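You operate a simulated robot arm through the tools that you are given. There is no shell and no other tool. Be economical: measure what you need, move in short steps, check, and stop when the job is done.

Carry out the task below with a simulated two-armed robot. There is one attempt and no reset: what you move stays moved.

Task
Pick up the small teal carton with one hand, pass it to the other hand and put it on the second shelf from the bottom of the green rack. Set down upright: small teal carton.

The check looks at the end state, three seconds after you hand in, the way a careful person would. Anything else that was tipped, shoved, dropped, spilled or broken makes it a failure.

Robot
Two 7-joint arms with two-finger parallel grippers on one trunk, on a base that drives. Base frame: it is fixed to the floor where the robot stands at the start and does not move with it; the origin is under the middle of the robot, x ahead of it, y to its left, z up. Readings come in mm, degrees, newtons and seconds.
The left shoulder is at the start at [124, 171, 1162], the right one opposite. With the tool pointing down near the work surface each hand reaches from about 380 to 900 mm from the robot's upright axis, wherever it stands, measured 20 degrees to its own side. Places, roughly: second shelf of the green rack [500, 900, 500]; small teal carton [1250, 0, 750]. Payload 4.4 kg a hand.
The tool frame of a hand sits at the grasp point between the pads (the TCP): z along the fingers, y along the line on which they close. The tips reach 23 mm beyond it. Largest opening 94 mm; finger width 38, thickness 10; the body of the gripper, 54 by 96 mm, starts 39 mm behind the TCP.
Orientation is that of the tool frame in the base frame, as a unit quaternion [w, x, y, z]. With the fingers straight down and closing along the base's y, the tool's x points along the base's -x, its y along +y and its z along -z.

Tools
- The arms move only by the tool step_arm. It takes "left_commands", "right_commands" or both (then of equal length, played together; a hand with none holds still); each is a list of rows, each a list of 7 numbers: the shift along the tool's x, y, z in mm, then the turn, a rotation vector about the tool's x, y, z in degrees, then the gripper command, from -1 (fully open) to 1 (shut), values between in proportion. In form: [[tx, ty, tz, ax, ay, az, hand], ...]. A call has 1 to 20 rows; each row is the pose to reach, as a shift and turn from the pose commanded when the call began, along the tool's axes at that moment. Each row takes 0.2 s and may step no farther than 50 mm and 8.6 degrees from the row before; otherwise, or with a gripper value out of range, the whole call is refused. A pose out of reach is approached as far as the arm can. The call stops where the force on the tool passes 40 N (or 10 N more than at its start, if that is more) or the arm is blocked; 0.2 s more then pass. Each finger travels about 72 mm/s and halts on what it meets, pressing with about 33 N; the grip force reading is that of the motor and also rises with nothing between the fingers. The clock runs only during rows and for 0.2 s after the last one: add rows that repeat a pose to give the fingers time. It gives the time, the measured TCP pose, the force on the tool (base axes), the opening and the grip force at its end, in the units of the frame above (readings bear some noise), with the torque about the TCP (base axes, N m) and any sound that the robot's microphone picked up.
- Cameras (640 x 400 px; columns grow to the right, rows downward): "scene" is now at [233.3, -3.6, 1302.8]; the picture's right is [0.08, -1.00, 0.00], its down [-0.61, -0.05, -0.79] and it looks along [0.79, 0.06, -0.62] (base axes); focal length 296 px, centre (320, 200). "left" rides on the left gripper at [86, -16, -74] in its tool frame; the picture's right is [0.18, 0.98, 0.00], its down [-0.58, 0.11, -0.81] and it looks along [-0.79, 0.15, 0.59] (tool axes); focal length 243 px, centre (320, 200). "right" rides on the right gripper at [86, 16, -75] in its tool frame; the picture's right is [-0.18, 0.98, 0.00], its down [-0.58, -0.11, -0.81] and it looks along [-0.79, -0.15, 0.59] (tool axes); focal length 243 px, centre (320, 200). There is no depth. A picture from a camera that has moved, and an enlarged one, comes with that camera's place and axes in the base frame and with its lens. The place of the scene camera against the robot may be out by one fixed shift of up to 18 mm in any direction.
- get_image(camera): a new picture of that camera. The clock stands still meanwhile.
- slide_trunk(by): slides the trunk up (or, below 0, down) by that many mm; the arms and the scene camera ride with it, the base frame stays. It gives what a move gives, with no picture.
- base_move(legs): drives the robot by 1 to 6 legs, each [ahead, left, turn to the left] in mm, mm and degrees, along the robot's own axes; the way and the turn of a leg run together, so that a leg with both is an arc; at most 1500 mm and 180 degrees a leg. The arms and the cameras ride along, it lands a little off, and it stops where it bumps. It gives what a move gives.
- head_to(pan, tilt): turns the head with the scene camera to pan (to the left, within 80 degrees either way) and tilt (down, from -29 to 69), counted from straight ahead of the robot. It gives what a move gives.
- inspect(camera, box): a new picture of the part [left, top, right, bottom] of that camera's present view, enlarged. The clock stands still meanwhile.
- hand_in(): hands the job in; it is judged then, once.

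Work in short steps. Places have to be worked out from the pictures, the camera data and where the tool is seen: move nearer, look again, correct. Check each grasp and each placing, and mend what went wrong. You have 120 turns and 88 pictures in all, those below and enlarged ones among them. Open the grippers and draw the arms clear of the work before you hand the job in, unless the task says otherwise; then end with one line.

The tools are called after "Emit:" as name(argument=value, ...) on one line, values as JSON. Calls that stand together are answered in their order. step_arm: Moves the arms, as the interface text tells. Its arguments: {"type":"object","properties":{"left_commands":{"type":"array","items":{"type":"array","items":{"type":"number"}}},"right_commands":{"type":"array","items":{"type":"array","items":{"type":"number"}}}},"required":[]} The other tools are called the same way: slide_trunk (by) slides the trunk up or down; base_move (legs) drives the base; head_to (pan, tilt) turns the head that bears the scene camera; get_image (camera) takes a picture; inspect (camera, box) takes an enlarged picture of a part of a camera's view; hand_in () hands the job in.

At the start:

```text
t: 0.0
left_ee_pos: [577.8, 235.6, 1014.4]
left_ee_rot: [0.0, 0.0, 1.0, 0.0]
left_ft_force: [-0.1, -0.3, -1.5]
left_moment: [-0.01, 0.01, -0.02]
left_gripper_width: 94.2
left_grasp_force: 0.0
right_ee_pos: [473.0, -171.7, 1048.9]
right_ee_rot: [-0.001, 0.001, 1.0, 0.0]
right_ft_force: [0.0, 0.9, 0.0]
right_moment: [-0.02, -0.01, 0.01]
right_gripper_width: 94.1
right_grasp_force: 0.2
trunk travel left (down, up): [-175.0, 213.0]
robot x, y, heading: [-0.5, 1.4, 0.1]
head pan, tilt: [4.4, 38.0]
```

scene: 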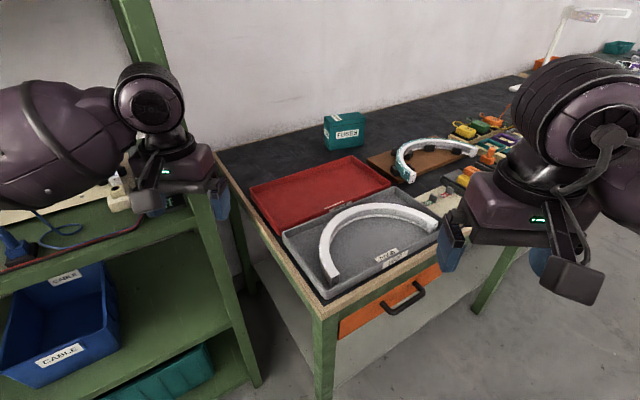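
right: 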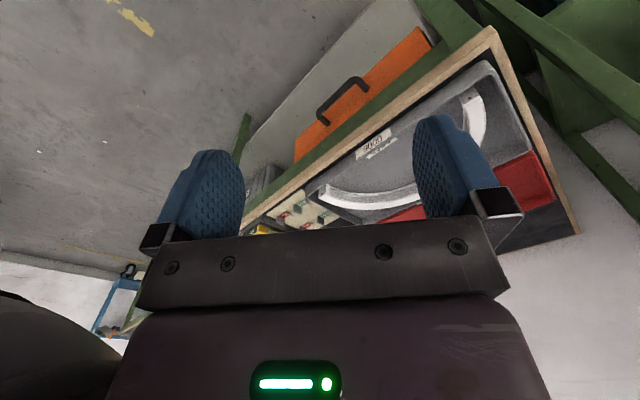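
left: 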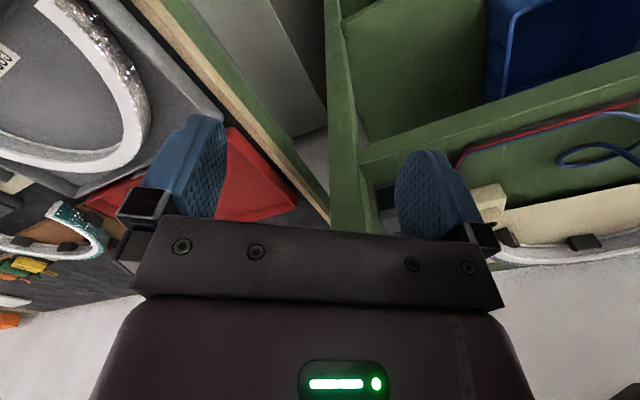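

I start with a closer look at the carton and at the rack on the left.

Emit:
inspect(camera="scene", box=[240, 80, 480, 230])

Emit:
head_to(pan=65, tilt=45)

Emit:
get_image(camera="scene")

```text
2.67 times, centred on (360, 155) of scene
camera zoom: at [233.3, -3.6, 1302.8], right [0.08, -1.0, 0.0], down [-0.61, -0.05, -0.79], along [0.79, 0.06, -0.62], focal length 788 px, centre (213, 320)
```

zoom: 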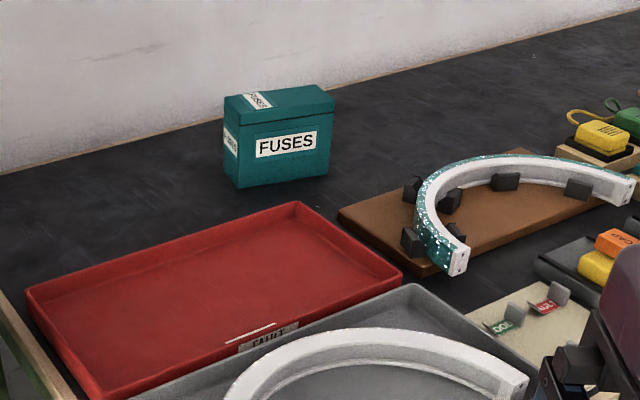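

```text
t: 1.3
left_ee_pos: [577.1, 236.2, 1012.9]
left_ee_rot: [0.0, -0.001, 1.0, 0.001]
left_ft_force: [-0.6, -0.2, -0.2]
left_moment: [0.01, -0.01, 0.01]
left_gripper_width: 94.0
left_grasp_force: 0.0
right_ee_pos: [473.5, -171.2, 1050.1]
right_ee_rot: [0.0, 0.0, 1.0, 0.0]
right_ft_force: [-0.3, -0.9, -0.7]
right_moment: [0.01, 0.02, 0.0]
right_gripper_width: 94.1
right_grasp_force: 0.0
trunk travel left (down, up): [-175.0, 213.0]
robot x, y, heading: [-2.4, 0.3, 0.1]
head pan, tilt: [65.0, 45.0]
```

```text
83 pictures are left
camera scene: at [181.7, 63.5, 1292.6], right [0.91, -0.42, 0.0], down [-0.3, -0.64, -0.71], along [0.3, 0.64, -0.71], focal length 296 px, centre (320, 200)
```

scene: 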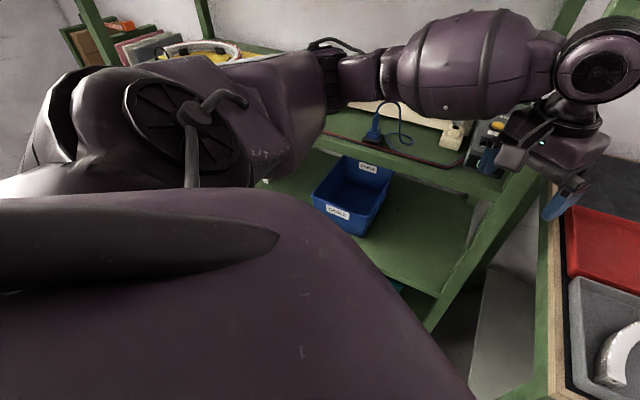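

The second shelf is the one with the blue CABLE bin. The desk is turned about 38° to me, its front edge facing me at (585,22)→(853,-284). The carton is about 145×78×105 mm at ≈(1310,-10). I drive to a place in front of the desk, turn to face it, and look down to see clearances.

Emit:
base_move(legs=[[370, -400, 0], [0, 0, 38]])

Emit:
head_to(pan=0, tilt=62)

Emit:
get_image(camera="scene")

Emit:
head_to(pan=0, tilt=35)

Emit:
get_image(camera="scene")

```text
t: 7.2
left_ee_pos: [683.0, 141.5, 1013.2]
left_ee_rot: [0.0, -0.325, 0.946, 0.0]
left_ft_force: [0.0, -0.9, -0.3]
left_moment: [-0.01, 0.01, 0.01]
left_gripper_width: 94.4
left_grasp_force: 0.2
right_ee_pos: [851.6, -243.9, 1048.9]
right_ee_rot: [0.001, -0.325, 0.946, 0.0]
right_ft_force: [0.6, 0.3, -0.4]
right_moment: [0.0, 0.0, -0.03]
right_gripper_width: 94.2
right_grasp_force: 0.1
trunk travel left (down, up): [-175.0, 213.0]
robot x, y, heading: [374.3, -398.9, 37.8]
head pan, tilt: [65.0, 45.0]
```

```text
t: 8.5
left_ee_pos: [683.0, 141.1, 1012.4]
left_ee_rot: [0.0, -0.324, 0.946, 0.0]
left_ft_force: [-0.2, 0.2, 0.2]
left_moment: [0.01, -0.02, -0.02]
left_gripper_width: 93.8
left_grasp_force: 0.0
right_ee_pos: [852.1, -243.6, 1049.1]
right_ee_rot: [0.0, -0.325, 0.946, -0.001]
right_ft_force: [-0.5, 0.8, -0.3]
right_moment: [0.02, -0.02, 0.0]
right_gripper_width: 93.9
right_grasp_force: 0.1
trunk travel left (down, up): [-175.0, 213.0]
robot x, y, heading: [374.7, -401.1, 37.8]
head pan, tilt: [0.0, 62.0]
```

```text
82 pictures are left
camera scene: at [539.2, -276.1, 1270.9], right [0.61, -0.79, 0.0], down [-0.7, -0.54, -0.47], along [0.37, 0.29, -0.88], focal length 296 px, centre (320, 200)
```

scene: 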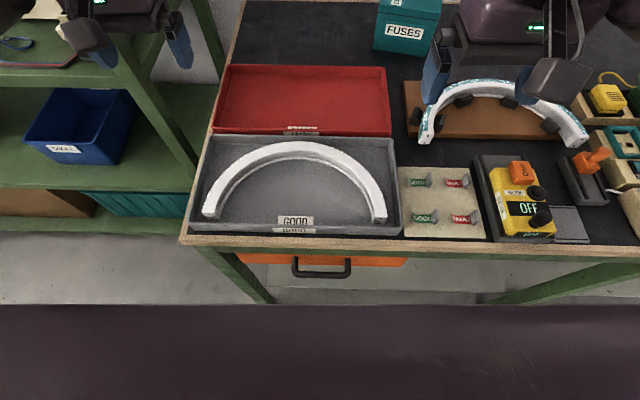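

```text
t: 9.4
left_ee_pos: [683.4, 141.6, 1012.6]
left_ee_rot: [0.0, -0.324, 0.946, 0.0]
left_ft_force: [-0.1, 0.5, 0.7]
left_moment: [0.0, -0.03, -0.01]
left_gripper_width: 93.9
left_grasp_force: 0.1
right_ee_pos: [852.2, -243.8, 1050.1]
right_ee_rot: [0.0, -0.324, 0.946, 0.0]
right_ft_force: [0.2, -0.5, 0.0]
right_moment: [0.0, 0.02, 0.02]
right_gripper_width: 94.2
right_grasp_force: 0.0
trunk travel left (down, up): [-175.0, 213.0]
robot x, y, heading: [371.8, -402.7, 38.0]
head pan, tilt: [0.0, 35.0]
```

```text
81 pictures are left
camera scene: at [557.9, -261.6, 1307.4], right [0.61, -0.79, 0.0], down [-0.45, -0.35, -0.82], along [0.65, 0.5, -0.57], focal length 296 px, centre (320, 200)
```

scene: 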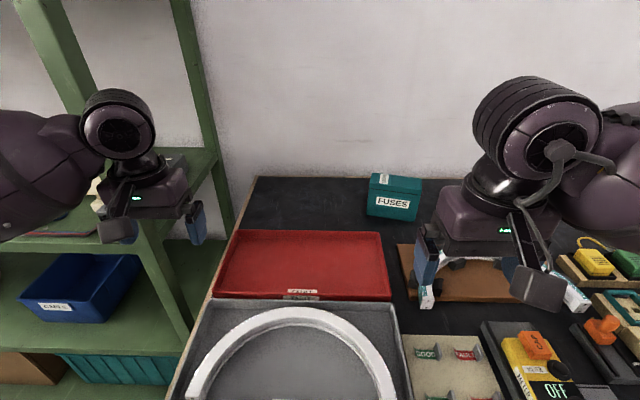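

The desk edge is square to me now, about 400 mm ahead of my axis. The carton is ~970 ahead and 225 right: too far for a squared-up top grasp. I will shift right 170 and turn left 38°, which puts the right shoulder forward, with no closer approach to the desk.

Emit:
base_move(legs=[[0, -170, 0], [0, 0, 38]])

Emit:
head_to(pan=-38, tilt=40)

Emit:
get_image(camera="scene")

```text
t: 13.3
left_ee_pos: [385.2, 82.9, 1013.2]
left_ee_rot: [0.0, -0.618, 0.786, 0.0]
left_ft_force: [0.0, -0.2, -0.6]
left_moment: [0.02, 0.01, 0.02]
left_gripper_width: 94.1
left_grasp_force: 0.0
right_ee_pos: [755.7, -114.3, 1049.9]
right_ee_rot: [0.0, -0.618, 0.786, 0.0]
right_ft_force: [-0.5, 0.4, 1.1]
right_moment: [0.01, -0.03, -0.03]
right_gripper_width: 93.9
right_grasp_force: 0.1
trunk travel left (down, up): [-175.0, 213.0]
robot x, y, heading: [480.5, -534.5, 76.2]
head pan, tilt: [0.0, 35.0]
```

```text
t: 14.4
left_ee_pos: [386.5, 82.7, 1014.2]
left_ee_rot: [0.0, -0.618, 0.786, 0.0]
left_ft_force: [-0.2, -0.3, 0.4]
left_moment: [0.03, 0.0, 0.0]
left_gripper_width: 94.4
left_grasp_force: 0.1
right_ee_pos: [755.8, -115.1, 1047.8]
right_ee_rot: [0.0, -0.618, 0.786, -0.001]
right_ft_force: [0.4, -0.2, 0.2]
right_moment: [-0.01, 0.04, 0.0]
right_gripper_width: 94.3
right_grasp_force: 0.0
trunk travel left (down, up): [-175.0, 213.0]
robot x, y, heading: [476.5, -537.3, 76.2]
head pan, tilt: [-38.0, 40.0]
```

```text
80 pictures are left
camera scene: at [575.5, -342.8, 1299.9], right [0.62, -0.78, 0.0], down [-0.5, -0.4, -0.77], along [0.6, 0.48, -0.64], focal length 296 px, centre (320, 200)
```

scene: 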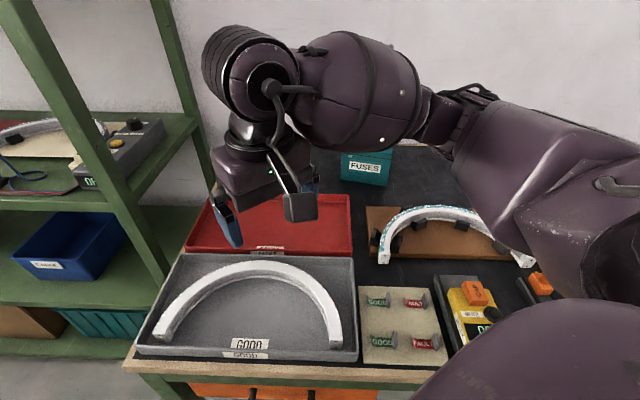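

Carton estimate ≈(1275, 25), long axis at about −66°. I move the right hand most of the way at the present height, turning it −38° about its axis so that it closes across the thickness.

Emit:
step_arm(right_commands=[[-21, -38, 0, 0, 0, -3.8, -1], [-42, -76, 0, 0, 0, -7.6, -1], [-63, -114, 0, 0, 0, -11.4, -1], [-84, -152, 0, 0, 0, -15.2, -1], [-105, -190, 0, 0, 0, -19, -1], [-126, -228, 0, 0, 0, -22.8, -1], [-147, -266, 0, 0, 0, -26.6, -1], [-168, -304, 0, 0, 0, -30.4, -1], [-189, -342, 0, 0, 0, -34.2, -1], [-210, -380, 0, 0, 0, -38, -1], [-210, -380, 0, 0, 0, -38, -1]])

Emit:
get_image(camera="right")

Emit:
get_image(camera="scene")

```text
t: 16.8
left_ee_pos: [386.6, 84.3, 1012.4]
left_ee_rot: [-0.002, -0.617, 0.787, -0.001]
left_ft_force: [0.4, 0.4, -1.0]
left_moment: [-0.01, -0.02, 0.0]
left_gripper_width: 93.9
left_grasp_force: 0.1
right_ee_pos: [1013.2, -63.1, 1054.8]
right_ee_rot: [-0.028, 0.804, -0.593, 0.025]
right_ft_force: [-0.7, 0.9, -0.6]
right_moment: [-0.02, 0.0, -0.03]
right_gripper_width: 94.0
right_grasp_force: 0.1
right hand out of reach, approached as far as the arm can: row 7, 8, 9, 10, 11
trunk travel left (down, up): [-175.0, 213.0]
robot x, y, heading: [478.4, -533.9, 76.1]
head pan, tilt: [-38.0, 40.0]
```

```text
79 pictures are left
camera right: at [1018.1, -151.2, 1127.3], right [-0.99, -0.11, -0.07], down [-0.13, 0.58, 0.81], along [-0.05, 0.81, -0.58], focal length 243 px, centre (320, 200)
```

right: 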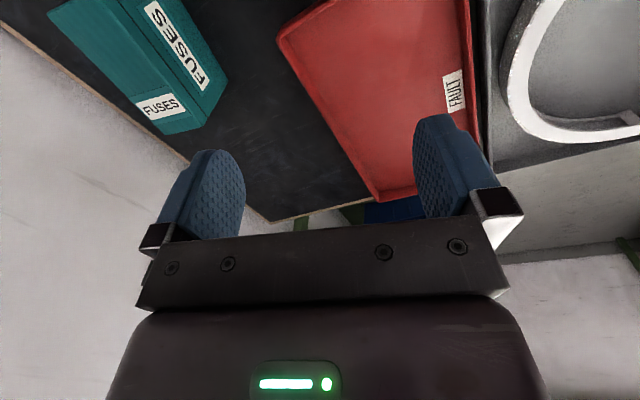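

```text
78 pictures are left
camera scene: at [576.8, -340.8, 1299.1], right [0.62, -0.78, 0.0], down [-0.51, -0.4, -0.77], along [0.6, 0.47, -0.64], focal length 296 px, centre (320, 200)
```

scene: 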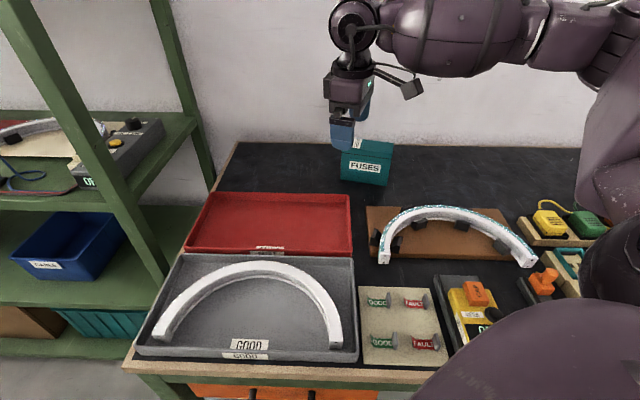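

The arm stopped short: too high for a straight-down tool at that distance. I take a closer look at the carton through the right camera before lowering.

Emit:
inspect(camera="right", box=[0, 0, 256, 160])

Emit:
step_arm(right_commands=[[0, 0, 0, 0, 0, 0, -1]])

```text
2.50 times, centred on (128, 80) of right
camera zoom: at [1018.1, -151.2, 1127.3], right [-0.99, -0.11, -0.07], down [-0.13, 0.58, 0.81], along [-0.05, 0.81, -0.58], focal length 606 px, centre (800, 500)
```

zoom: 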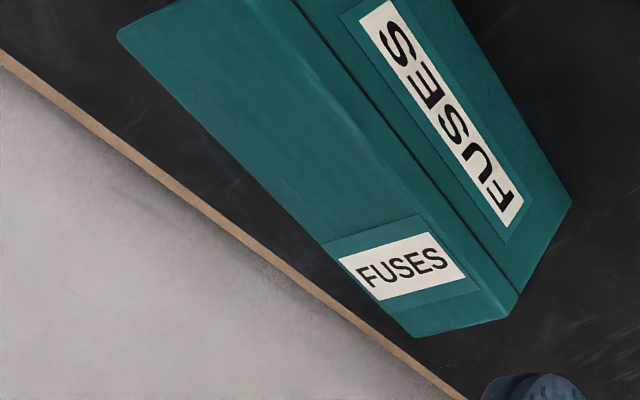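

```text
t: 17.2
left_ee_pos: [385.8, 83.7, 1012.9]
left_ee_rot: [0.0, -0.618, 0.786, 0.0]
left_ft_force: [0.5, -0.6, -0.1]
left_moment: [0.02, -0.03, 0.02]
left_gripper_width: 94.0
left_grasp_force: 0.1
right_ee_pos: [1012.6, -63.9, 1056.4]
right_ee_rot: [-0.03, 0.804, -0.593, 0.025]
right_ft_force: [1.0, 0.1, 0.3]
right_moment: [-0.01, 0.01, -0.01]
right_gripper_width: 94.0
right_grasp_force: 0.1
trunk travel left (down, up): [-175.0, 213.0]
robot x, y, heading: [479.8, -535.7, 76.1]
head pan, tilt: [-38.0, 40.0]
```

Triangulating the scene and wrist views puts the desk top at z≈800 and the carton at ≈(1202,−5), z 800–902, size about 130×55×102. It is nearer than I thought, so I raise the trunk and bring the hand over it, aiming 20 mm towards its right end.

Emit:
slide_trunk(by=120)

Emit:
step_arm(right_commands=[[0, 0, 45, 0, 0, 0, -1], [0, 0, 90, 0, 0, 0, -1], [3, -25, 130, -0.8, 0, -1.2, -1], [6, -60, 160, -1.6, 0, -2.4, -1], [9, -95, 180, -2.4, 0, -3.8, -1], [12, -130, 190, -3.2, 0, -5, -1], [16, -165, 195, -4, 0, -6, -1], [19, -200, 200, -4.4, -0.6, -6.8, -1], [19, -200, 200, -4.4, -0.6, -6.8, -1]])

Emit:
get_image(camera="right")

```text
t: 18.7
left_ee_pos: [385.6, 83.7, 1131.9]
left_ee_rot: [-0.001, -0.617, 0.787, 0.0]
left_ft_force: [0.7, -0.2, -0.6]
left_moment: [0.02, 0.01, -0.01]
left_gripper_width: 94.1
left_grasp_force: 0.0
right_ee_pos: [1000.4, -108.3, 1286.4]
right_ee_rot: [-0.133, 0.794, -0.593, -0.018]
right_ft_force: [0.4, 0.4, -1.2]
right_moment: [0.01, -0.05, 0.0]
right_gripper_width: 94.1
right_grasp_force: 0.1
trunk travel left (down, up): [-295.0, 93.0]
robot x, y, heading: [480.7, -534.9, 76.5]
head pan, tilt: [-38.0, 40.0]
```

```text
t: 20.7
left_ee_pos: [385.2, 84.5, 1132.8]
left_ee_rot: [0.0, -0.618, 0.786, 0.0]
left_ft_force: [-0.5, 0.6, -0.1]
left_moment: [-0.03, -0.03, 0.02]
left_gripper_width: 94.0
left_grasp_force: 0.0
right_ee_pos: [1053.9, -111.0, 1141.1]
right_ee_rot: [-0.16, 0.793, -0.588, 0.008]
right_ft_force: [-0.3, 1.5, -0.5]
right_moment: [-0.04, -0.01, -0.01]
right_gripper_width: 93.9
right_grasp_force: 0.1
right hand out of reach, approached as far as the arm can: row 3, 4, 5, 6, 7, 8, 9
trunk travel left (down, up): [-295.0, 93.0]
robot x, y, heading: [476.9, -532.7, 76.4]
head pan, tilt: [-38.0, 40.0]
```

```text
76 pictures are left
camera right: at [1050.5, -213.9, 1190.9], right [-0.97, -0.08, -0.22], down [-0.24, 0.37, 0.9], along [0.01, 0.92, -0.38], focal length 243 px, centre (320, 200)
```

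right: 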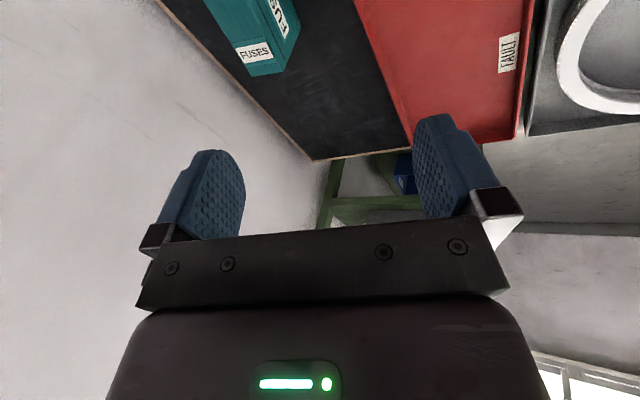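

The hand drifted up and tilted, and it is stopped by something other than distance, likely a joint limit. I look at the arm's shape.

Emit:
head_to(pan=-38, tilt=20)

Emit:
get_image(camera="scene")

```text
t: 21.5
left_ee_pos: [385.4, 83.4, 1132.0]
left_ee_rot: [0.0, -0.617, 0.787, 0.0]
left_ft_force: [0.2, 0.0, -0.2]
left_moment: [-0.02, 0.01, 0.01]
left_gripper_width: 94.2
left_grasp_force: 0.1
right_ee_pos: [1053.2, -112.4, 1140.4]
right_ee_rot: [-0.16, 0.792, -0.589, 0.006]
right_ft_force: [-0.7, -0.8, -1.2]
right_moment: [0.01, 0.0, -0.03]
right_gripper_width: 94.1
right_grasp_force: 0.0
trunk travel left (down, up): [-295.0, 93.0]
robot x, y, heading: [478.4, -536.0, 76.5]
head pan, tilt: [-38.0, 20.0]
```

```text
75 pictures are left
camera scene: at [561.8, -420.6, 1460.3], right [0.62, -0.78, 0.0], down [-0.27, -0.21, -0.94], along [0.74, 0.58, -0.34], focal length 296 px, centre (320, 200)
```

scene: 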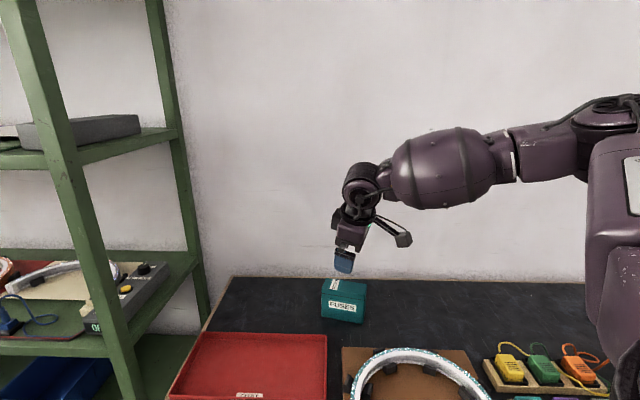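

The arm's elbow is out to the right with the forearm pointing left, so a straight-down tool turned across is at the wrist limit. A grasp on the carton's right end with fingers slanting 45° down-left suits this arm better and leaves the left end free for the hand-over. I turn in place first, then move to a pre-grasp 100 mm off.

Emit:
step_arm(right_commands=[[0, 0, 0, -3.5, -7, -0.1, -1], [0, 0, 0, -7, -14, -0.2, -1], [0, 0, 0, -10.6, -21.1, -0.3, -1], [0, 0, 0, -14.1, -28.2, -0.4, -1], [0, 0, 0, -17.6, -35.2, -0.5, -1], [0, 0, 0, -17.6, -35.2, -0.5, -1]])

```text
t: 22.9
left_ee_pos: [385.1, 82.2, 1133.2]
left_ee_rot: [0.0, -0.618, 0.786, -0.001]
left_ft_force: [0.4, -0.6, 0.4]
left_moment: [-0.01, -0.03, 0.0]
left_gripper_width: 94.1
left_grasp_force: 0.1
right_ee_pos: [971.4, -114.3, 1100.8]
right_ee_rot: [-0.226, 0.769, -0.51, -0.312]
right_ft_force: [0.0, -0.8, 0.4]
right_moment: [-0.02, -0.02, -0.04]
right_gripper_width: 94.0
right_grasp_force: 0.0
right hand out of reach, approached as far as the arm can: row 1, 2, 3, 4, 5, 6
trunk travel left (down, up): [-295.0, 93.0]
robot x, y, heading: [482.2, -534.9, 76.2]
head pan, tilt: [-38.0, 20.0]
```

The pattern suggests the hand is too high relative to the shoulder. I raise the trunk nearly fully, lower the hand in place, and only then reach out.

Emit:
slide_trunk(by=85)

Emit:
step_arm(right_commands=[[28, 0, 28, 0, 0, 0, -1], [56, 0, 56, 0, 0, 0, -1], [84, 0, 84, 0, 0, 0, -1], [112, 0, 112, 0, 0, 0, -1], [140, 0, 140, 0, 0, 0, -1], [140, 0, 140, 0, 0, 0, -1]])

```text
t: 24.1
left_ee_pos: [385.7, 83.0, 1218.2]
left_ee_rot: [-0.001, -0.618, 0.787, 0.0]
left_ft_force: [0.8, -0.3, -0.1]
left_moment: [-0.01, 0.01, -0.04]
left_gripper_width: 94.1
left_grasp_force: 0.0
right_ee_pos: [971.5, -114.0, 1201.6]
right_ee_rot: [-0.239, 0.767, -0.505, -0.317]
right_ft_force: [-0.6, -1.0, -0.7]
right_moment: [-0.01, 0.0, 0.01]
right_gripper_width: 94.3
right_grasp_force: 0.1
trunk travel left (down, up): [-380.0, 8.0]
robot x, y, heading: [480.5, -532.4, 76.2]
head pan, tilt: [-38.0, 20.0]
```

```text
t: 25.5
left_ee_pos: [385.5, 82.2, 1218.6]
left_ee_rot: [0.0, -0.618, 0.786, 0.0]
left_ft_force: [0.9, -0.1, 0.2]
left_moment: [0.02, -0.01, 0.0]
left_gripper_width: 94.2
left_grasp_force: 0.1
right_ee_pos: [978.6, -106.2, 1004.3]
right_ee_rot: [-0.239, 0.767, -0.505, -0.317]
right_ft_force: [-0.4, -0.5, 0.0]
right_moment: [0.02, -0.03, 0.0]
right_gripper_width: 94.3
right_grasp_force: 0.1
trunk travel left (down, up): [-380.0, 8.0]
robot x, y, heading: [476.8, -532.4, 76.4]
head pan, tilt: [-38.0, 20.0]
```

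No limit now. I reach out at this height to above the right end of the carton.

Emit:
step_arm(right_commands=[[13.5, -41, -13.3, 0, 0, 0, -1], [27, -82, -26.6, 0, 0, 0, -1], [40.5, -123, -40, 0, 0, 0, -1], [54, -164, -53.3, 0, 0, 0, -1], [67.5, -204, -66.6, 0, 0, 0, -1], [81, -245, -80, 0, 0, 0, -1], [81, -245, -80, 0, 0, 0, -1]])

Emit:
get_image(camera="right")

Emit:
get_image(camera="scene")

```text
t: 27.1
left_ee_pos: [383.6, 82.5, 1217.7]
left_ee_rot: [0.0, -0.618, 0.787, 0.0]
left_ft_force: [1.6, 0.1, 0.3]
left_moment: [0.01, -0.01, -0.02]
left_gripper_width: 94.0
left_grasp_force: 0.0
right_ee_pos: [1247.2, -119.8, 1010.5]
right_ee_rot: [-0.238, 0.766, -0.505, -0.317]
right_ft_force: [-0.2, -0.3, 0.3]
right_moment: [0.0, 0.0, -0.03]
right_gripper_width: 94.0
right_grasp_force: 0.1
trunk travel left (down, up): [-380.0, 8.0]
robot x, y, heading: [478.8, -530.8, 76.2]
head pan, tilt: [-38.0, 20.0]
```

```text
74 pictures are left
camera right: at [1276.1, -231.0, 997.2], right [-0.96, -0.26, 0.09], down [0.13, -0.15, 0.98], along [-0.24, 0.96, 0.18], focal length 243 px, centre (320, 200)
```

right: 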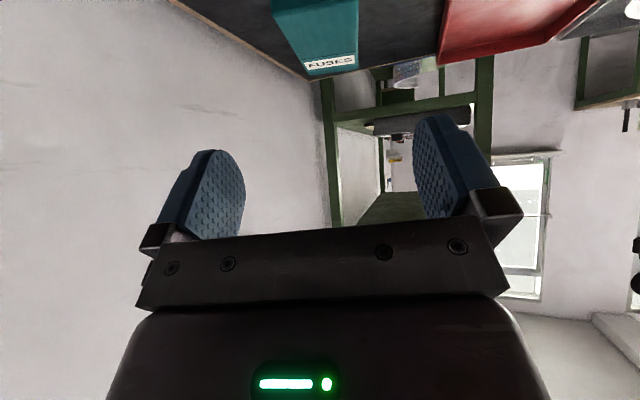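

```text
73 pictures are left
camera scene: at [558.7, -431.1, 1546.5], right [0.62, -0.78, 0.0], down [-0.27, -0.21, -0.94], along [0.74, 0.58, -0.34], focal length 296 px, centre (320, 200)
```

scene: 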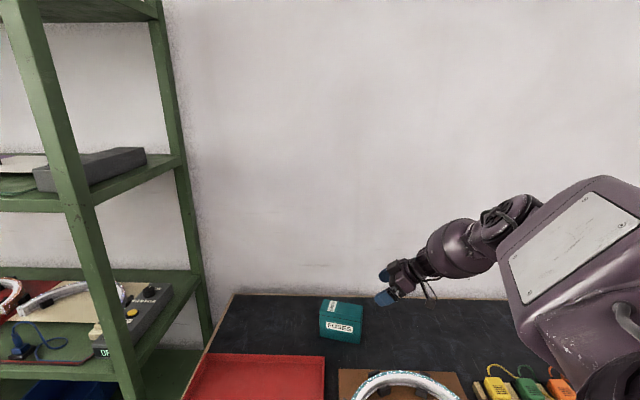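

Reach is fine now. The carton's centreline at its right end is ≈(1226,−63), top 902. I line up on the slanted approach and stop with the tips just off the corner.

Emit:
step_arm(right_commands=[[20, 1, 20, 0, 0, 0, -1], [39, 3, 45, 0, 0, 0, -1], [39, 3, 80, 0, 0, 0, -1], [39, 3, 80, 0, 0, 0, -1]])

Emit:
get_image(camera="right")

Emit:
head_to(pan=-38, tilt=38)

Emit:
inspect(camera="scene", box=[260, 110, 500, 260])

```text
t: 28.1
left_ee_pos: [386.4, 80.7, 1219.2]
left_ee_rot: [0.0, -0.618, 0.786, 0.0]
left_ft_force: [-0.6, 0.5, 1.1]
left_moment: [0.0, -0.02, -0.01]
left_gripper_width: 94.2
left_grasp_force: 0.0
right_ee_pos: [1235.9, -91.4, 927.6]
right_ee_rot: [-0.239, 0.767, -0.505, -0.317]
right_ft_force: [0.4, -0.7, -0.4]
right_moment: [0.03, -0.01, 0.03]
right_gripper_width: 93.9
right_grasp_force: 0.0
trunk travel left (down, up): [-380.0, 8.0]
robot x, y, heading: [473.9, -530.1, 76.3]
head pan, tilt: [-38.0, 20.0]
```

```text
72 pictures are left
camera right: at [1265.4, -202.3, 913.9], right [-0.96, -0.25, 0.09], down [0.13, -0.15, 0.98], along [-0.24, 0.96, 0.18], focal length 243 px, centre (320, 200)
```

right: 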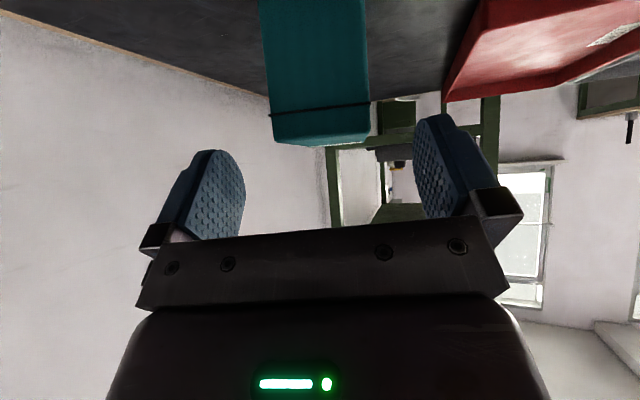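

```text
t: 28.9
left_ee_pos: [385.5, 82.8, 1218.8]
left_ee_rot: [0.0, -0.618, 0.786, 0.0]
left_ft_force: [0.7, -0.7, 0.9]
left_moment: [-0.04, 0.0, -0.01]
left_gripper_width: 94.2
left_grasp_force: 0.0
right_ee_pos: [1236.7, -90.5, 926.5]
right_ee_rot: [-0.239, 0.766, -0.506, -0.316]
right_ft_force: [-1.3, -0.2, -0.1]
right_moment: [0.0, -0.01, 0.03]
right_gripper_width: 93.9
right_grasp_force: 0.1
trunk travel left (down, up): [-380.0, 8.0]
robot x, y, heading: [478.5, -536.2, 76.5]
head pan, tilt: [-38.0, 38.0]
```

```text
2.67 times, centred on (380, 185) of scene
camera zoom: at [554.0, -435.1, 1518.1], right [0.62, -0.78, 0.0], down [-0.48, -0.38, -0.79], along [0.62, 0.49, -0.61], focal length 788 px, centre (160, 240)
```

zoom: 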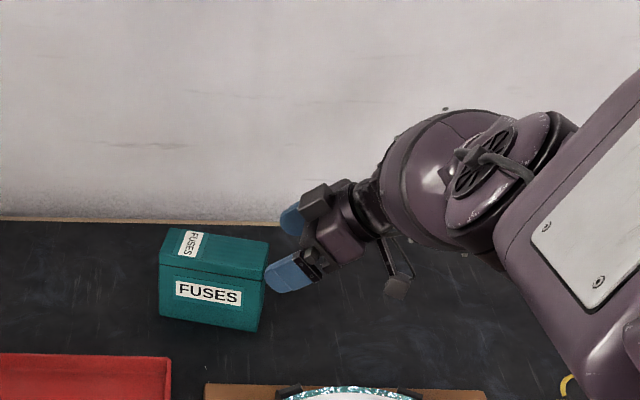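

The fingers are aligned with the carton's right end and straddle it. I advance 69 mm along the fingers and close.

Emit:
step_arm(right_commands=[[7, 0, 25, 0, 0, 0, -1], [7, 0, 50, 0, 0, 0, -1], [7, 0, 69, 0, 0, 0, -1], [7, 0, 69, 0, 0, 0, -1]])

Emit:
inspect(camera="scene", box=[260, 110, 500, 260])

```text
t: 29.9
left_ee_pos: [385.4, 82.9, 1217.2]
left_ee_rot: [-0.001, -0.618, 0.786, 0.0]
left_ft_force: [-0.2, -0.2, 0.5]
left_moment: [-0.04, 0.03, -0.01]
left_gripper_width: 93.8
left_grasp_force: 0.0
right_ee_pos: [1200.9, -62.1, 898.4]
right_ee_rot: [-0.239, 0.767, -0.505, -0.317]
right_ft_force: [0.4, 0.2, 0.2]
right_moment: [0.03, -0.01, 0.01]
right_gripper_width: 93.9
right_grasp_force: 0.1
right hand out of reach, approached as far as the arm can: row 1, 2, 3, 4
trunk travel left (down, up): [-380.0, 8.0]
robot x, y, heading: [475.9, -532.4, 76.4]
head pan, tilt: [-38.0, 38.0]
```

```text
2.67 times, centred on (380, 185) of scene
camera zoom: at [554.1, -435.0, 1518.0], right [0.62, -0.78, 0.0], down [-0.48, -0.38, -0.79], along [0.62, 0.49, -0.62], focal length 788 px, centre (160, 240)
```

zoom: 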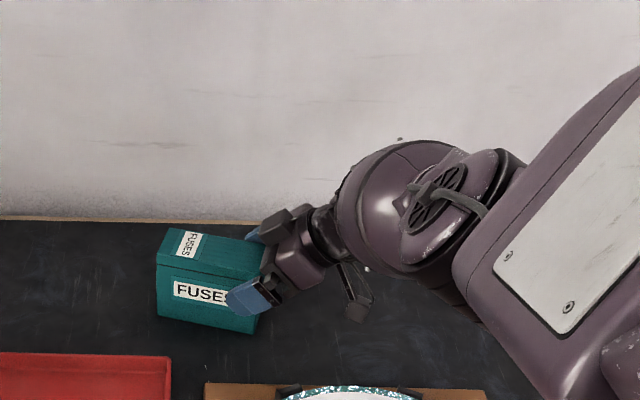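

The arm ran out of reach and slid some 23 mm sideways, since the wrist is far below the shoulder. I back off along the fingers and up, and then lower the trunk by 100 to gain reach.

Emit:
step_arm(right_commands=[[0, -4, -20, 0, 0, 0, -1], [0, -4, -50, 0, 0, 0, -1], [0, -4, -90, 0, 0, 0, -1], [-30, -4, -115, 0, 0, 0, -1], [-60, -4, -140, 0, 0, 0, -1], [-60, -4, -140, 0, 0, 0, -1]])

Emit:
slide_trunk(by=-100)

Emit:
get_image(camera="scene")

```text
t: 31.3
left_ee_pos: [385.2, 82.9, 1219.0]
left_ee_rot: [0.0, -0.618, 0.786, 0.0]
left_ft_force: [0.4, -0.2, -0.4]
left_moment: [0.01, 0.0, -0.02]
left_gripper_width: 93.7
left_grasp_force: 0.1
right_ee_pos: [1223.1, -118.9, 1038.3]
right_ee_rot: [-0.239, 0.766, -0.506, -0.316]
right_ft_force: [0.1, -0.2, -0.6]
right_moment: [-0.03, -0.04, 0.02]
right_gripper_width: 94.2
right_grasp_force: 0.2
trunk travel left (down, up): [-380.0, 8.0]
robot x, y, heading: [482.1, -534.2, 76.2]
head pan, tilt: [-38.0, 38.0]
```

```text
t: 32.7
left_ee_pos: [385.9, 81.7, 1120.2]
left_ee_rot: [0.0, -0.617, 0.787, 0.0]
left_ft_force: [0.1, -0.6, -1.2]
left_moment: [-0.01, -0.06, -0.01]
left_gripper_width: 93.8
left_grasp_force: 0.1
right_ee_pos: [1221.6, -120.7, 941.7]
right_ee_rot: [-0.239, 0.766, -0.506, -0.316]
right_ft_force: [0.0, -0.5, 0.3]
right_moment: [-0.01, 0.0, 0.01]
right_gripper_width: 93.9
right_grasp_force: 0.0
trunk travel left (down, up): [-280.0, 108.0]
robot x, y, heading: [479.0, -533.3, 76.3]
head pan, tilt: [-38.0, 38.0]
```

```text
69 pictures are left
camera scene: at [557.6, -419.7, 1416.5], right [0.62, -0.78, 0.0], down [-0.48, -0.38, -0.79], along [0.62, 0.49, -0.62], focal length 296 px, centre (320, 200)
```

scene: 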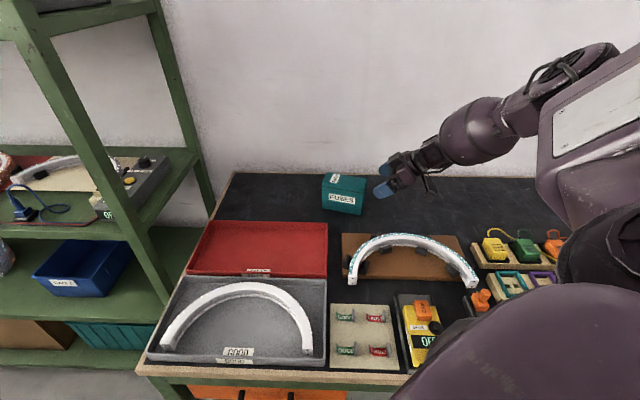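

Now the hand is at (1222,−121,942). I move to the pre-grasp 60 mm off and check alignment.

Emit:
step_arm(right_commands=[[3, -21, 0, 0, 0, 0, -1], [3, -21, 38, 0, 0, 0, -1], [3, -21, 38, 0, 0, 0, -1]])

Emit:
get_image(camera="right")

```text
t: 33.5
left_ee_pos: [386.8, 82.5, 1119.8]
left_ee_rot: [0.0, -0.618, 0.786, 0.0]
left_ft_force: [-0.5, 0.3, -0.1]
left_moment: [-0.01, -0.01, 0.0]
left_gripper_width: 93.9
left_grasp_force: 0.0
right_ee_pos: [1233.0, -88.5, 911.8]
right_ee_rot: [-0.239, 0.766, -0.505, -0.316]
right_ft_force: [-0.7, -1.6, 0.3]
right_moment: [-0.01, 0.02, 0.01]
right_gripper_width: 93.7
right_grasp_force: 0.1
trunk travel left (down, up): [-280.0, 108.0]
robot x, y, heading: [477.6, -532.0, 76.3]
head pan, tilt: [-38.0, 38.0]
```

```text
68 pictures are left
camera right: at [1262.2, -199.6, 899.3], right [-0.96, -0.25, 0.09], down [0.13, -0.15, 0.98], along [-0.24, 0.96, 0.18], focal length 243 px, centre (320, 200)
```

right: 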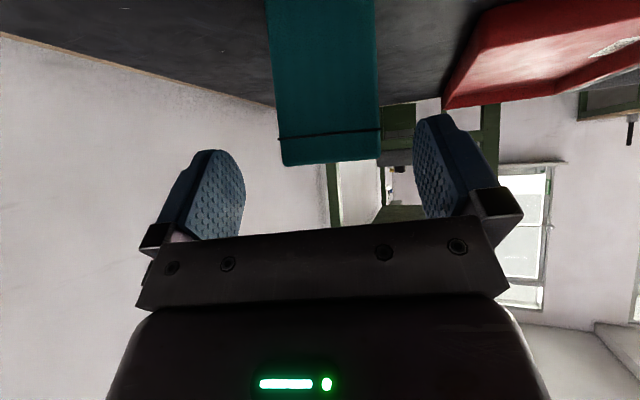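

Well centred between the fingers. I advance 60 mm.

Emit:
step_arm(right_commands=[[0, 0, 30, 0, 0, 0, -1], [0, 0, 58, 0, 0, 0, -1], [0, 0, 58, 0, 0, 0, -1]])

Emit:
inspect(camera="scene", box=[260, 110, 500, 260])

```text
t: 34.3
left_ee_pos: [385.0, 80.9, 1118.5]
left_ee_rot: [0.0, -0.618, 0.786, 0.0]
left_ft_force: [0.2, -1.1, 0.1]
left_moment: [-0.02, 0.0, -0.02]
left_gripper_width: 93.9
left_grasp_force: 0.1
right_ee_pos: [1218.5, -48.9, 872.7]
right_ee_rot: [-0.238, 0.767, -0.505, -0.317]
right_ft_force: [1.0, -0.2, 0.2]
right_moment: [-0.02, -0.01, -0.01]
right_gripper_width: 94.2
right_grasp_force: 0.0
trunk travel left (down, up): [-280.0, 108.0]
robot x, y, heading: [478.8, -531.5, 76.3]
head pan, tilt: [-38.0, 38.0]
```

```text
2.67 times, centred on (380, 185) of scene
camera zoom: at [557.9, -419.4, 1416.3], right [0.62, -0.78, 0.0], down [-0.48, -0.38, -0.79], along [0.62, 0.49, -0.62], focal length 788 px, centre (160, 240)
```

zoom: 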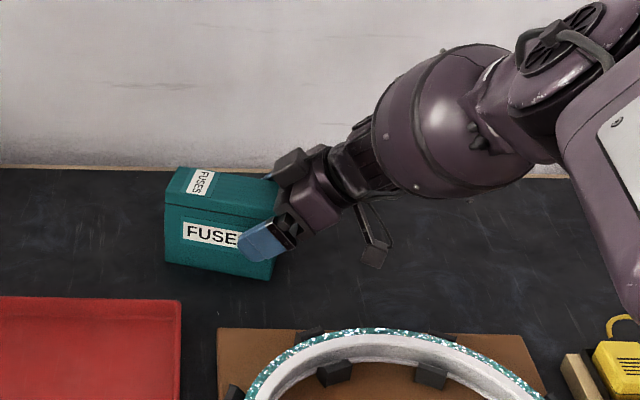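

The grasp point is reached with no contact force. I close the hand and lift 25 mm to check.

Emit:
step_arm(right_commands=[[0, 0, 0, 0, 0, 0, 0], [0, 0, 0, 0, 0, 0, 1], [0, 0, 0, 0, 0, 0, 1], [0, 0, 0, 0, 0, 0, 1], [0, 0, 0, 0, 0, 0, 1]])

Emit:
step_arm(right_commands=[[-18, 0, -17, 0, 0, 0, 1], [-36, 0, -34, 0, 0, 0, 1], [-54, 0, -51, 0, 0, 0, 1], [-54, 0, -51, 0, 0, 0, 1]])

Emit:
get_image(camera="scene")

```text
t: 35.5
left_ee_pos: [385.9, 83.7, 1118.7]
left_ee_rot: [0.001, -0.618, 0.786, 0.0]
left_ft_force: [0.5, -0.5, -0.1]
left_moment: [-0.01, -0.01, -0.04]
left_gripper_width: 94.0
left_grasp_force: 0.1
right_ee_pos: [1218.6, -49.3, 871.8]
right_ee_rot: [-0.239, 0.766, -0.505, -0.316]
right_ft_force: [-0.6, -0.3, 1.5]
right_moment: [0.21, 0.23, 0.11]
right_gripper_width: 57.8
right_grasp_force: 33.0
trunk travel left (down, up): [-280.0, 108.0]
robot x, y, heading: [477.8, -536.2, 76.1]
head pan, tilt: [-38.0, 38.0]
```

```text
t: 36.5
left_ee_pos: [385.8, 81.9, 1117.5]
left_ee_rot: [0.0, -0.617, 0.787, 0.0]
left_ft_force: [-1.1, 2.1, 0.8]
left_moment: [0.01, -0.02, 0.02]
left_gripper_width: 93.8
left_grasp_force: 0.0
right_ee_pos: [1216.1, -49.8, 945.3]
right_ee_rot: [-0.238, 0.767, -0.506, -0.316]
right_ft_force: [-0.2, -0.6, -1.9]
right_moment: [-0.13, -0.05, 0.02]
right_gripper_width: 57.5
right_grasp_force: 32.7
trunk travel left (down, up): [-280.0, 108.0]
robot x, y, heading: [477.8, -535.5, 76.2]
head pan, tilt: [-38.0, 38.0]
```

```text
66 pictures are left
camera scene: at [558.5, -418.4, 1416.0], right [0.62, -0.78, 0.0], down [-0.48, -0.38, -0.79], along [0.62, 0.49, -0.62], focal length 296 px, centre (320, 200)
```

scene: 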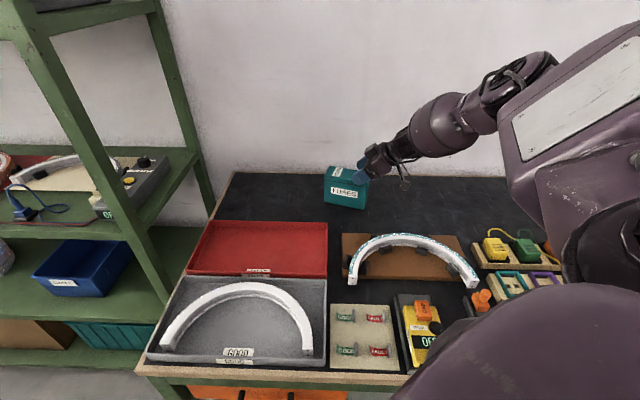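

The carton is held (57.5 mm, 33 N) and clear of the desk. I raise the trunk 90 mm to clear the things on the desk, then back straight away from the desk.

Emit:
slide_trunk(by=90)

Emit:
base_move(legs=[[-315, 246, 0]])

Emit:
get_image(camera="scene")

```text
t: 37.7
left_ee_pos: [385.2, 82.7, 1208.2]
left_ee_rot: [-0.001, -0.618, 0.786, -0.001]
left_ft_force: [0.5, -0.7, 0.5]
left_moment: [0.0, -0.02, 0.04]
left_gripper_width: 94.0
left_grasp_force: 0.1
right_ee_pos: [1215.0, -49.8, 1035.2]
right_ee_rot: [-0.237, 0.767, -0.505, -0.317]
right_ft_force: [-0.7, -0.5, -2.1]
right_moment: [-0.07, -0.01, 0.01]
right_gripper_width: 57.7
right_grasp_force: 33.5
trunk travel left (down, up): [-370.0, 18.0]
robot x, y, heading: [476.6, -531.7, 76.5]
head pan, tilt: [-38.0, 38.0]
```

```text
t: 40.5
left_ee_pos: [69.5, -162.6, 1209.3]
left_ee_rot: [0.001, -0.618, 0.786, 0.0]
left_ft_force: [0.6, 0.5, 0.0]
left_moment: [0.0, -0.01, -0.03]
left_gripper_width: 94.2
left_grasp_force: 0.0
right_ee_pos: [900.2, -295.6, 1035.8]
right_ee_rot: [-0.238, 0.767, -0.505, -0.316]
right_ft_force: [1.2, -0.1, -1.2]
right_moment: [-0.09, -0.03, -0.01]
right_gripper_width: 57.7
right_grasp_force: 33.1
trunk travel left (down, up): [-370.0, 18.0]
robot x, y, heading: [165.3, -781.4, 76.2]
head pan, tilt: [-38.0, 38.0]
```

```text
65 pictures are left
camera scene: at [239.3, -681.8, 1508.5], right [0.62, -0.78, 0.0], down [-0.48, -0.38, -0.79], along [0.62, 0.49, -0.62], focal length 296 px, centre (320, 200)
```

scene: 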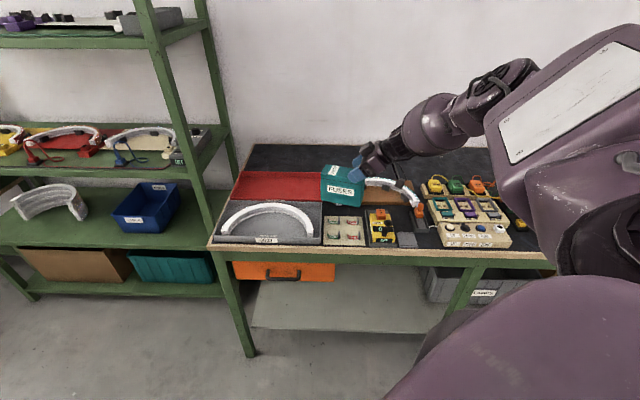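

I get a clear view of the rack: shelf 2 is at z≈516 and shelf 3 at ≈938, front about 640 mm ahead of my former axis, with free floor between the blue bin and the right post. Next, I bring the carton in front of my body, turning it 56° so its free end points to my left for the hand-over.

Emit:
step_arm(right_commands=[[-10.9, 40.2, 13.1, -3.12, -0.19, -2.95, 1], [-21.8, 80.3, 26.2, -6.25, -0.38, -5.9, 1], [-32.8, 120.5, 39.2, -9.37, -0.58, -8.84, 1], [-43.7, 160.6, 52.3, -12.5, -0.77, -11.8, 1], [-54.6, 200.8, 65.4, -15.6, -0.96, -14.7, 1], [-65.5, 240.9, 78.5, -18.7, -1.15, -17.7, 1], [-76.5, 281, 91.5, -21.9, -1.35, -20.6, 1], [-87.4, 321.2, 104.6, -25, -1.54, -23.6, 1], [-98.3, 361.4, 117.7, -28.1, -1.73, -26.5, 1], [-109.2, 401.5, 130.8, -31.2, -1.92, -29.5, 1], [-120.2, 441.7, 143.8, -34.4, -2.1, -32.4, 1], [-131.1, 481.8, 156.9, -37.5, -2.3, -35.4, 1], [-142, 522, 170, -40.6, -2.5, -38.3, 1], [-142, 522, 170, -40.6, -2.5, -38.3, 1]])

Emit:
head_to(pan=0, tilt=45)

Emit:
get_image(camera="scene")

```text
t: 43.5
left_ee_pos: [71.1, -163.6, 1208.6]
left_ee_rot: [0.0, -0.618, 0.786, -0.001]
left_ft_force: [0.4, 0.1, 0.0]
left_moment: [0.05, 0.02, 0.01]
left_gripper_width: 94.1
left_grasp_force: 0.1
right_ee_pos: [335.1, -288.1, 998.9]
right_ee_rot: [-0.061, 0.914, -0.087, -0.391]
right_ft_force: [-0.1, -0.5, -2.7]
right_moment: [-0.04, -0.11, -0.03]
right_gripper_width: 57.6
right_grasp_force: 33.5
trunk travel left (down, up): [-370.0, 18.0]
robot x, y, heading: [165.5, -774.6, 76.2]
head pan, tilt: [-38.0, 38.0]
```

```text
t: 44.5
left_ee_pos: [71.7, -162.1, 1208.2]
left_ee_rot: [0.0, -0.619, 0.786, 0.001]
left_ft_force: [0.6, -0.5, -0.1]
left_moment: [0.02, 0.0, 0.02]
left_gripper_width: 94.1
left_grasp_force: 0.1
right_ee_pos: [334.8, -285.1, 998.4]
right_ee_rot: [-0.062, 0.914, -0.087, -0.391]
right_ft_force: [-0.1, 0.7, -2.1]
right_moment: [-0.06, -0.06, 0.02]
right_gripper_width: 57.5
right_grasp_force: 32.9
trunk travel left (down, up): [-370.0, 18.0]
robot x, y, heading: [164.3, -781.3, 76.3]
head pan, tilt: [0.0, 45.0]
```

```text
64 pictures are left
camera scene: at [191.1, -656.0, 1498.2], right [0.97, -0.24, 0.0], down [-0.17, -0.69, -0.71], along [0.17, 0.69, -0.71], focal length 296 px, centre (320, 200)
```

scene: 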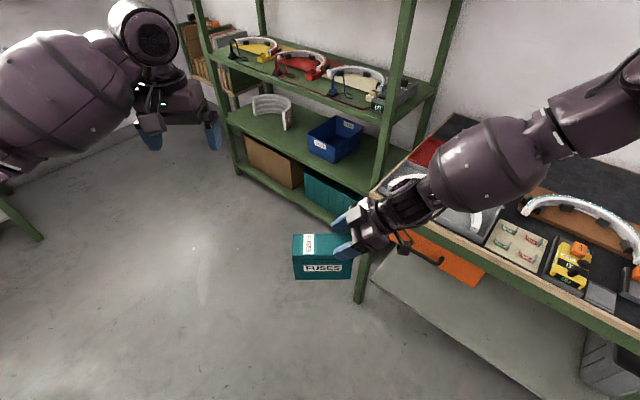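

The carton is upright, its free left end at ≈(227,−258), top z≈1030. I bring the left hand, turned and slanted 45° toward it, to a pre-grasp 120 mm off.

Emit:
step_arm(left_commands=[[4.2, -8.4, 9.3, 2.73, -2.69, 6.59, -1], [8.4, -16.7, 18.6, 5.46, -5.38, 13.2, -1], [12.6, -25.1, 27.9, 8.2, -8.1, 19.8, -1], [16.8, -33.4, 37.2, 10.9, -10.8, 26.4, -1], [21, -41.8, 46.5, 13.7, -13.5, 33, -1], [25.2, -50.1, 55.8, 16.4, -16.2, 39.6, -1], [29.5, -58.5, 65.2, 19.1, -18.8, 46.1, -1], [33.7, -66.8, 74.5, 21.8, -21.5, 52.7, -1], [37.9, -75.2, 83.8, 24.6, -24.2, 59.3, -1], [42.1, -83.5, 93.1, 27.3, -26.9, 65.9, -1], [46.3, -91.9, 102.4, 30, -29.6, 72.5, -1], [50.5, -100.2, 111.7, 32.8, -32.3, 79.1, -1], [54.7, -108.6, 121, 35.5, -35, 85.7, -1], [54.7, -108.6, 121, 35.5, -35, 85.7, -1]])

Emit:
get_image(camera="scene")

Emit:
get_image(camera="left")

```text
t: 47.5
left_ee_pos: [163.9, -242.4, 1087.6]
left_ee_rot: [0.38, 0.117, 0.916, -0.048]
left_ft_force: [0.3, -0.4, 0.5]
left_moment: [0.02, 0.0, -0.01]
left_gripper_width: 94.0
left_grasp_force: 0.1
right_ee_pos: [333.7, -285.5, 999.0]
right_ee_rot: [-0.062, 0.914, -0.088, -0.391]
right_ft_force: [1.0, -0.3, -1.6]
right_moment: [-0.06, -0.1, 0.03]
right_gripper_width: 57.3
right_grasp_force: 33.0
trunk travel left (down, up): [-370.0, 18.0]
robot x, y, heading: [163.1, -781.0, 76.4]
head pan, tilt: [0.0, 45.0]
```

```text
63 pictures are left
camera scene: at [191.0, -656.0, 1498.2], right [0.97, -0.24, 0.0], down [-0.17, -0.69, -0.71], along [0.17, 0.69, -0.71], focal length 296 px, centre (320, 200)
```

scene: 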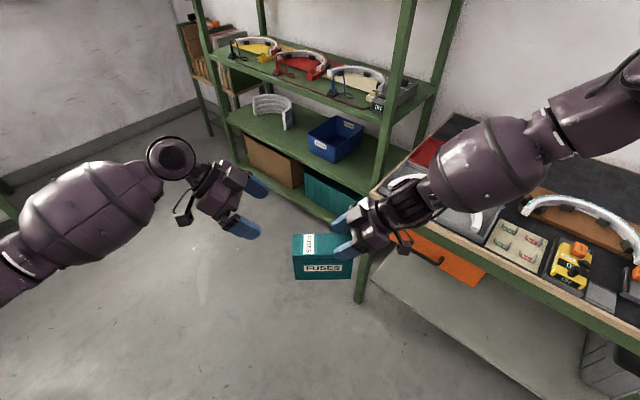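

```text
62 pictures are left
camera left: at [48.8, -231.1, 1078.7], right [0.12, 0.98, -0.13], down [-0.13, 0.15, 0.98], along [0.98, -0.1, 0.14], focal length 243 px, centre (320, 200)
```

left: 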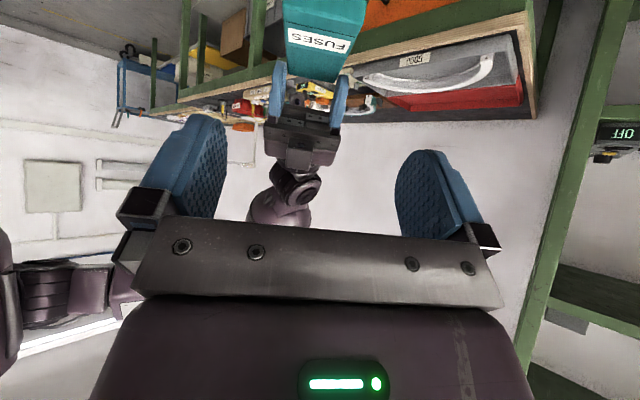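

Emit:
inspect(camera="left", box=[240, 0, 400, 100])

```text
4.00 times, centred on (320, 50) of left
camera zoom: at [48.8, -231.1, 1078.7], right [0.12, 0.98, -0.13], down [-0.13, 0.15, 0.98], along [0.98, -0.1, 0.14], focal length 970 px, centre (320, 800)
```

zoom: 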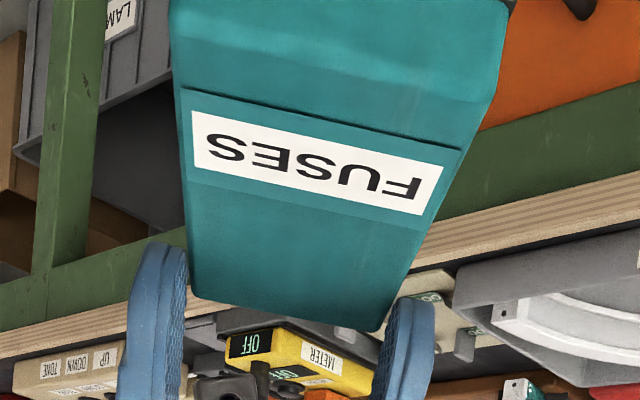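

The left camera view suggests the carton's top is lower (z≈975) than I thought. I zoom in on the scene to see how the right hand holds it.

Emit:
inspect(camera="scene", box=[270, 190, 430, 290])

```text
4.00 times, centred on (350, 240) of scene
camera zoom: at [191.0, -656.0, 1498.2], right [0.97, -0.24, 0.0], down [-0.17, -0.69, -0.71], along [0.17, 0.69, -0.71], focal length 1182 px, centre (200, 40)
```

zoom: 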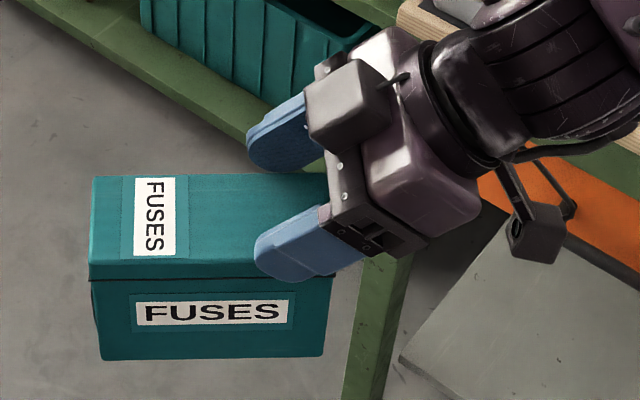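

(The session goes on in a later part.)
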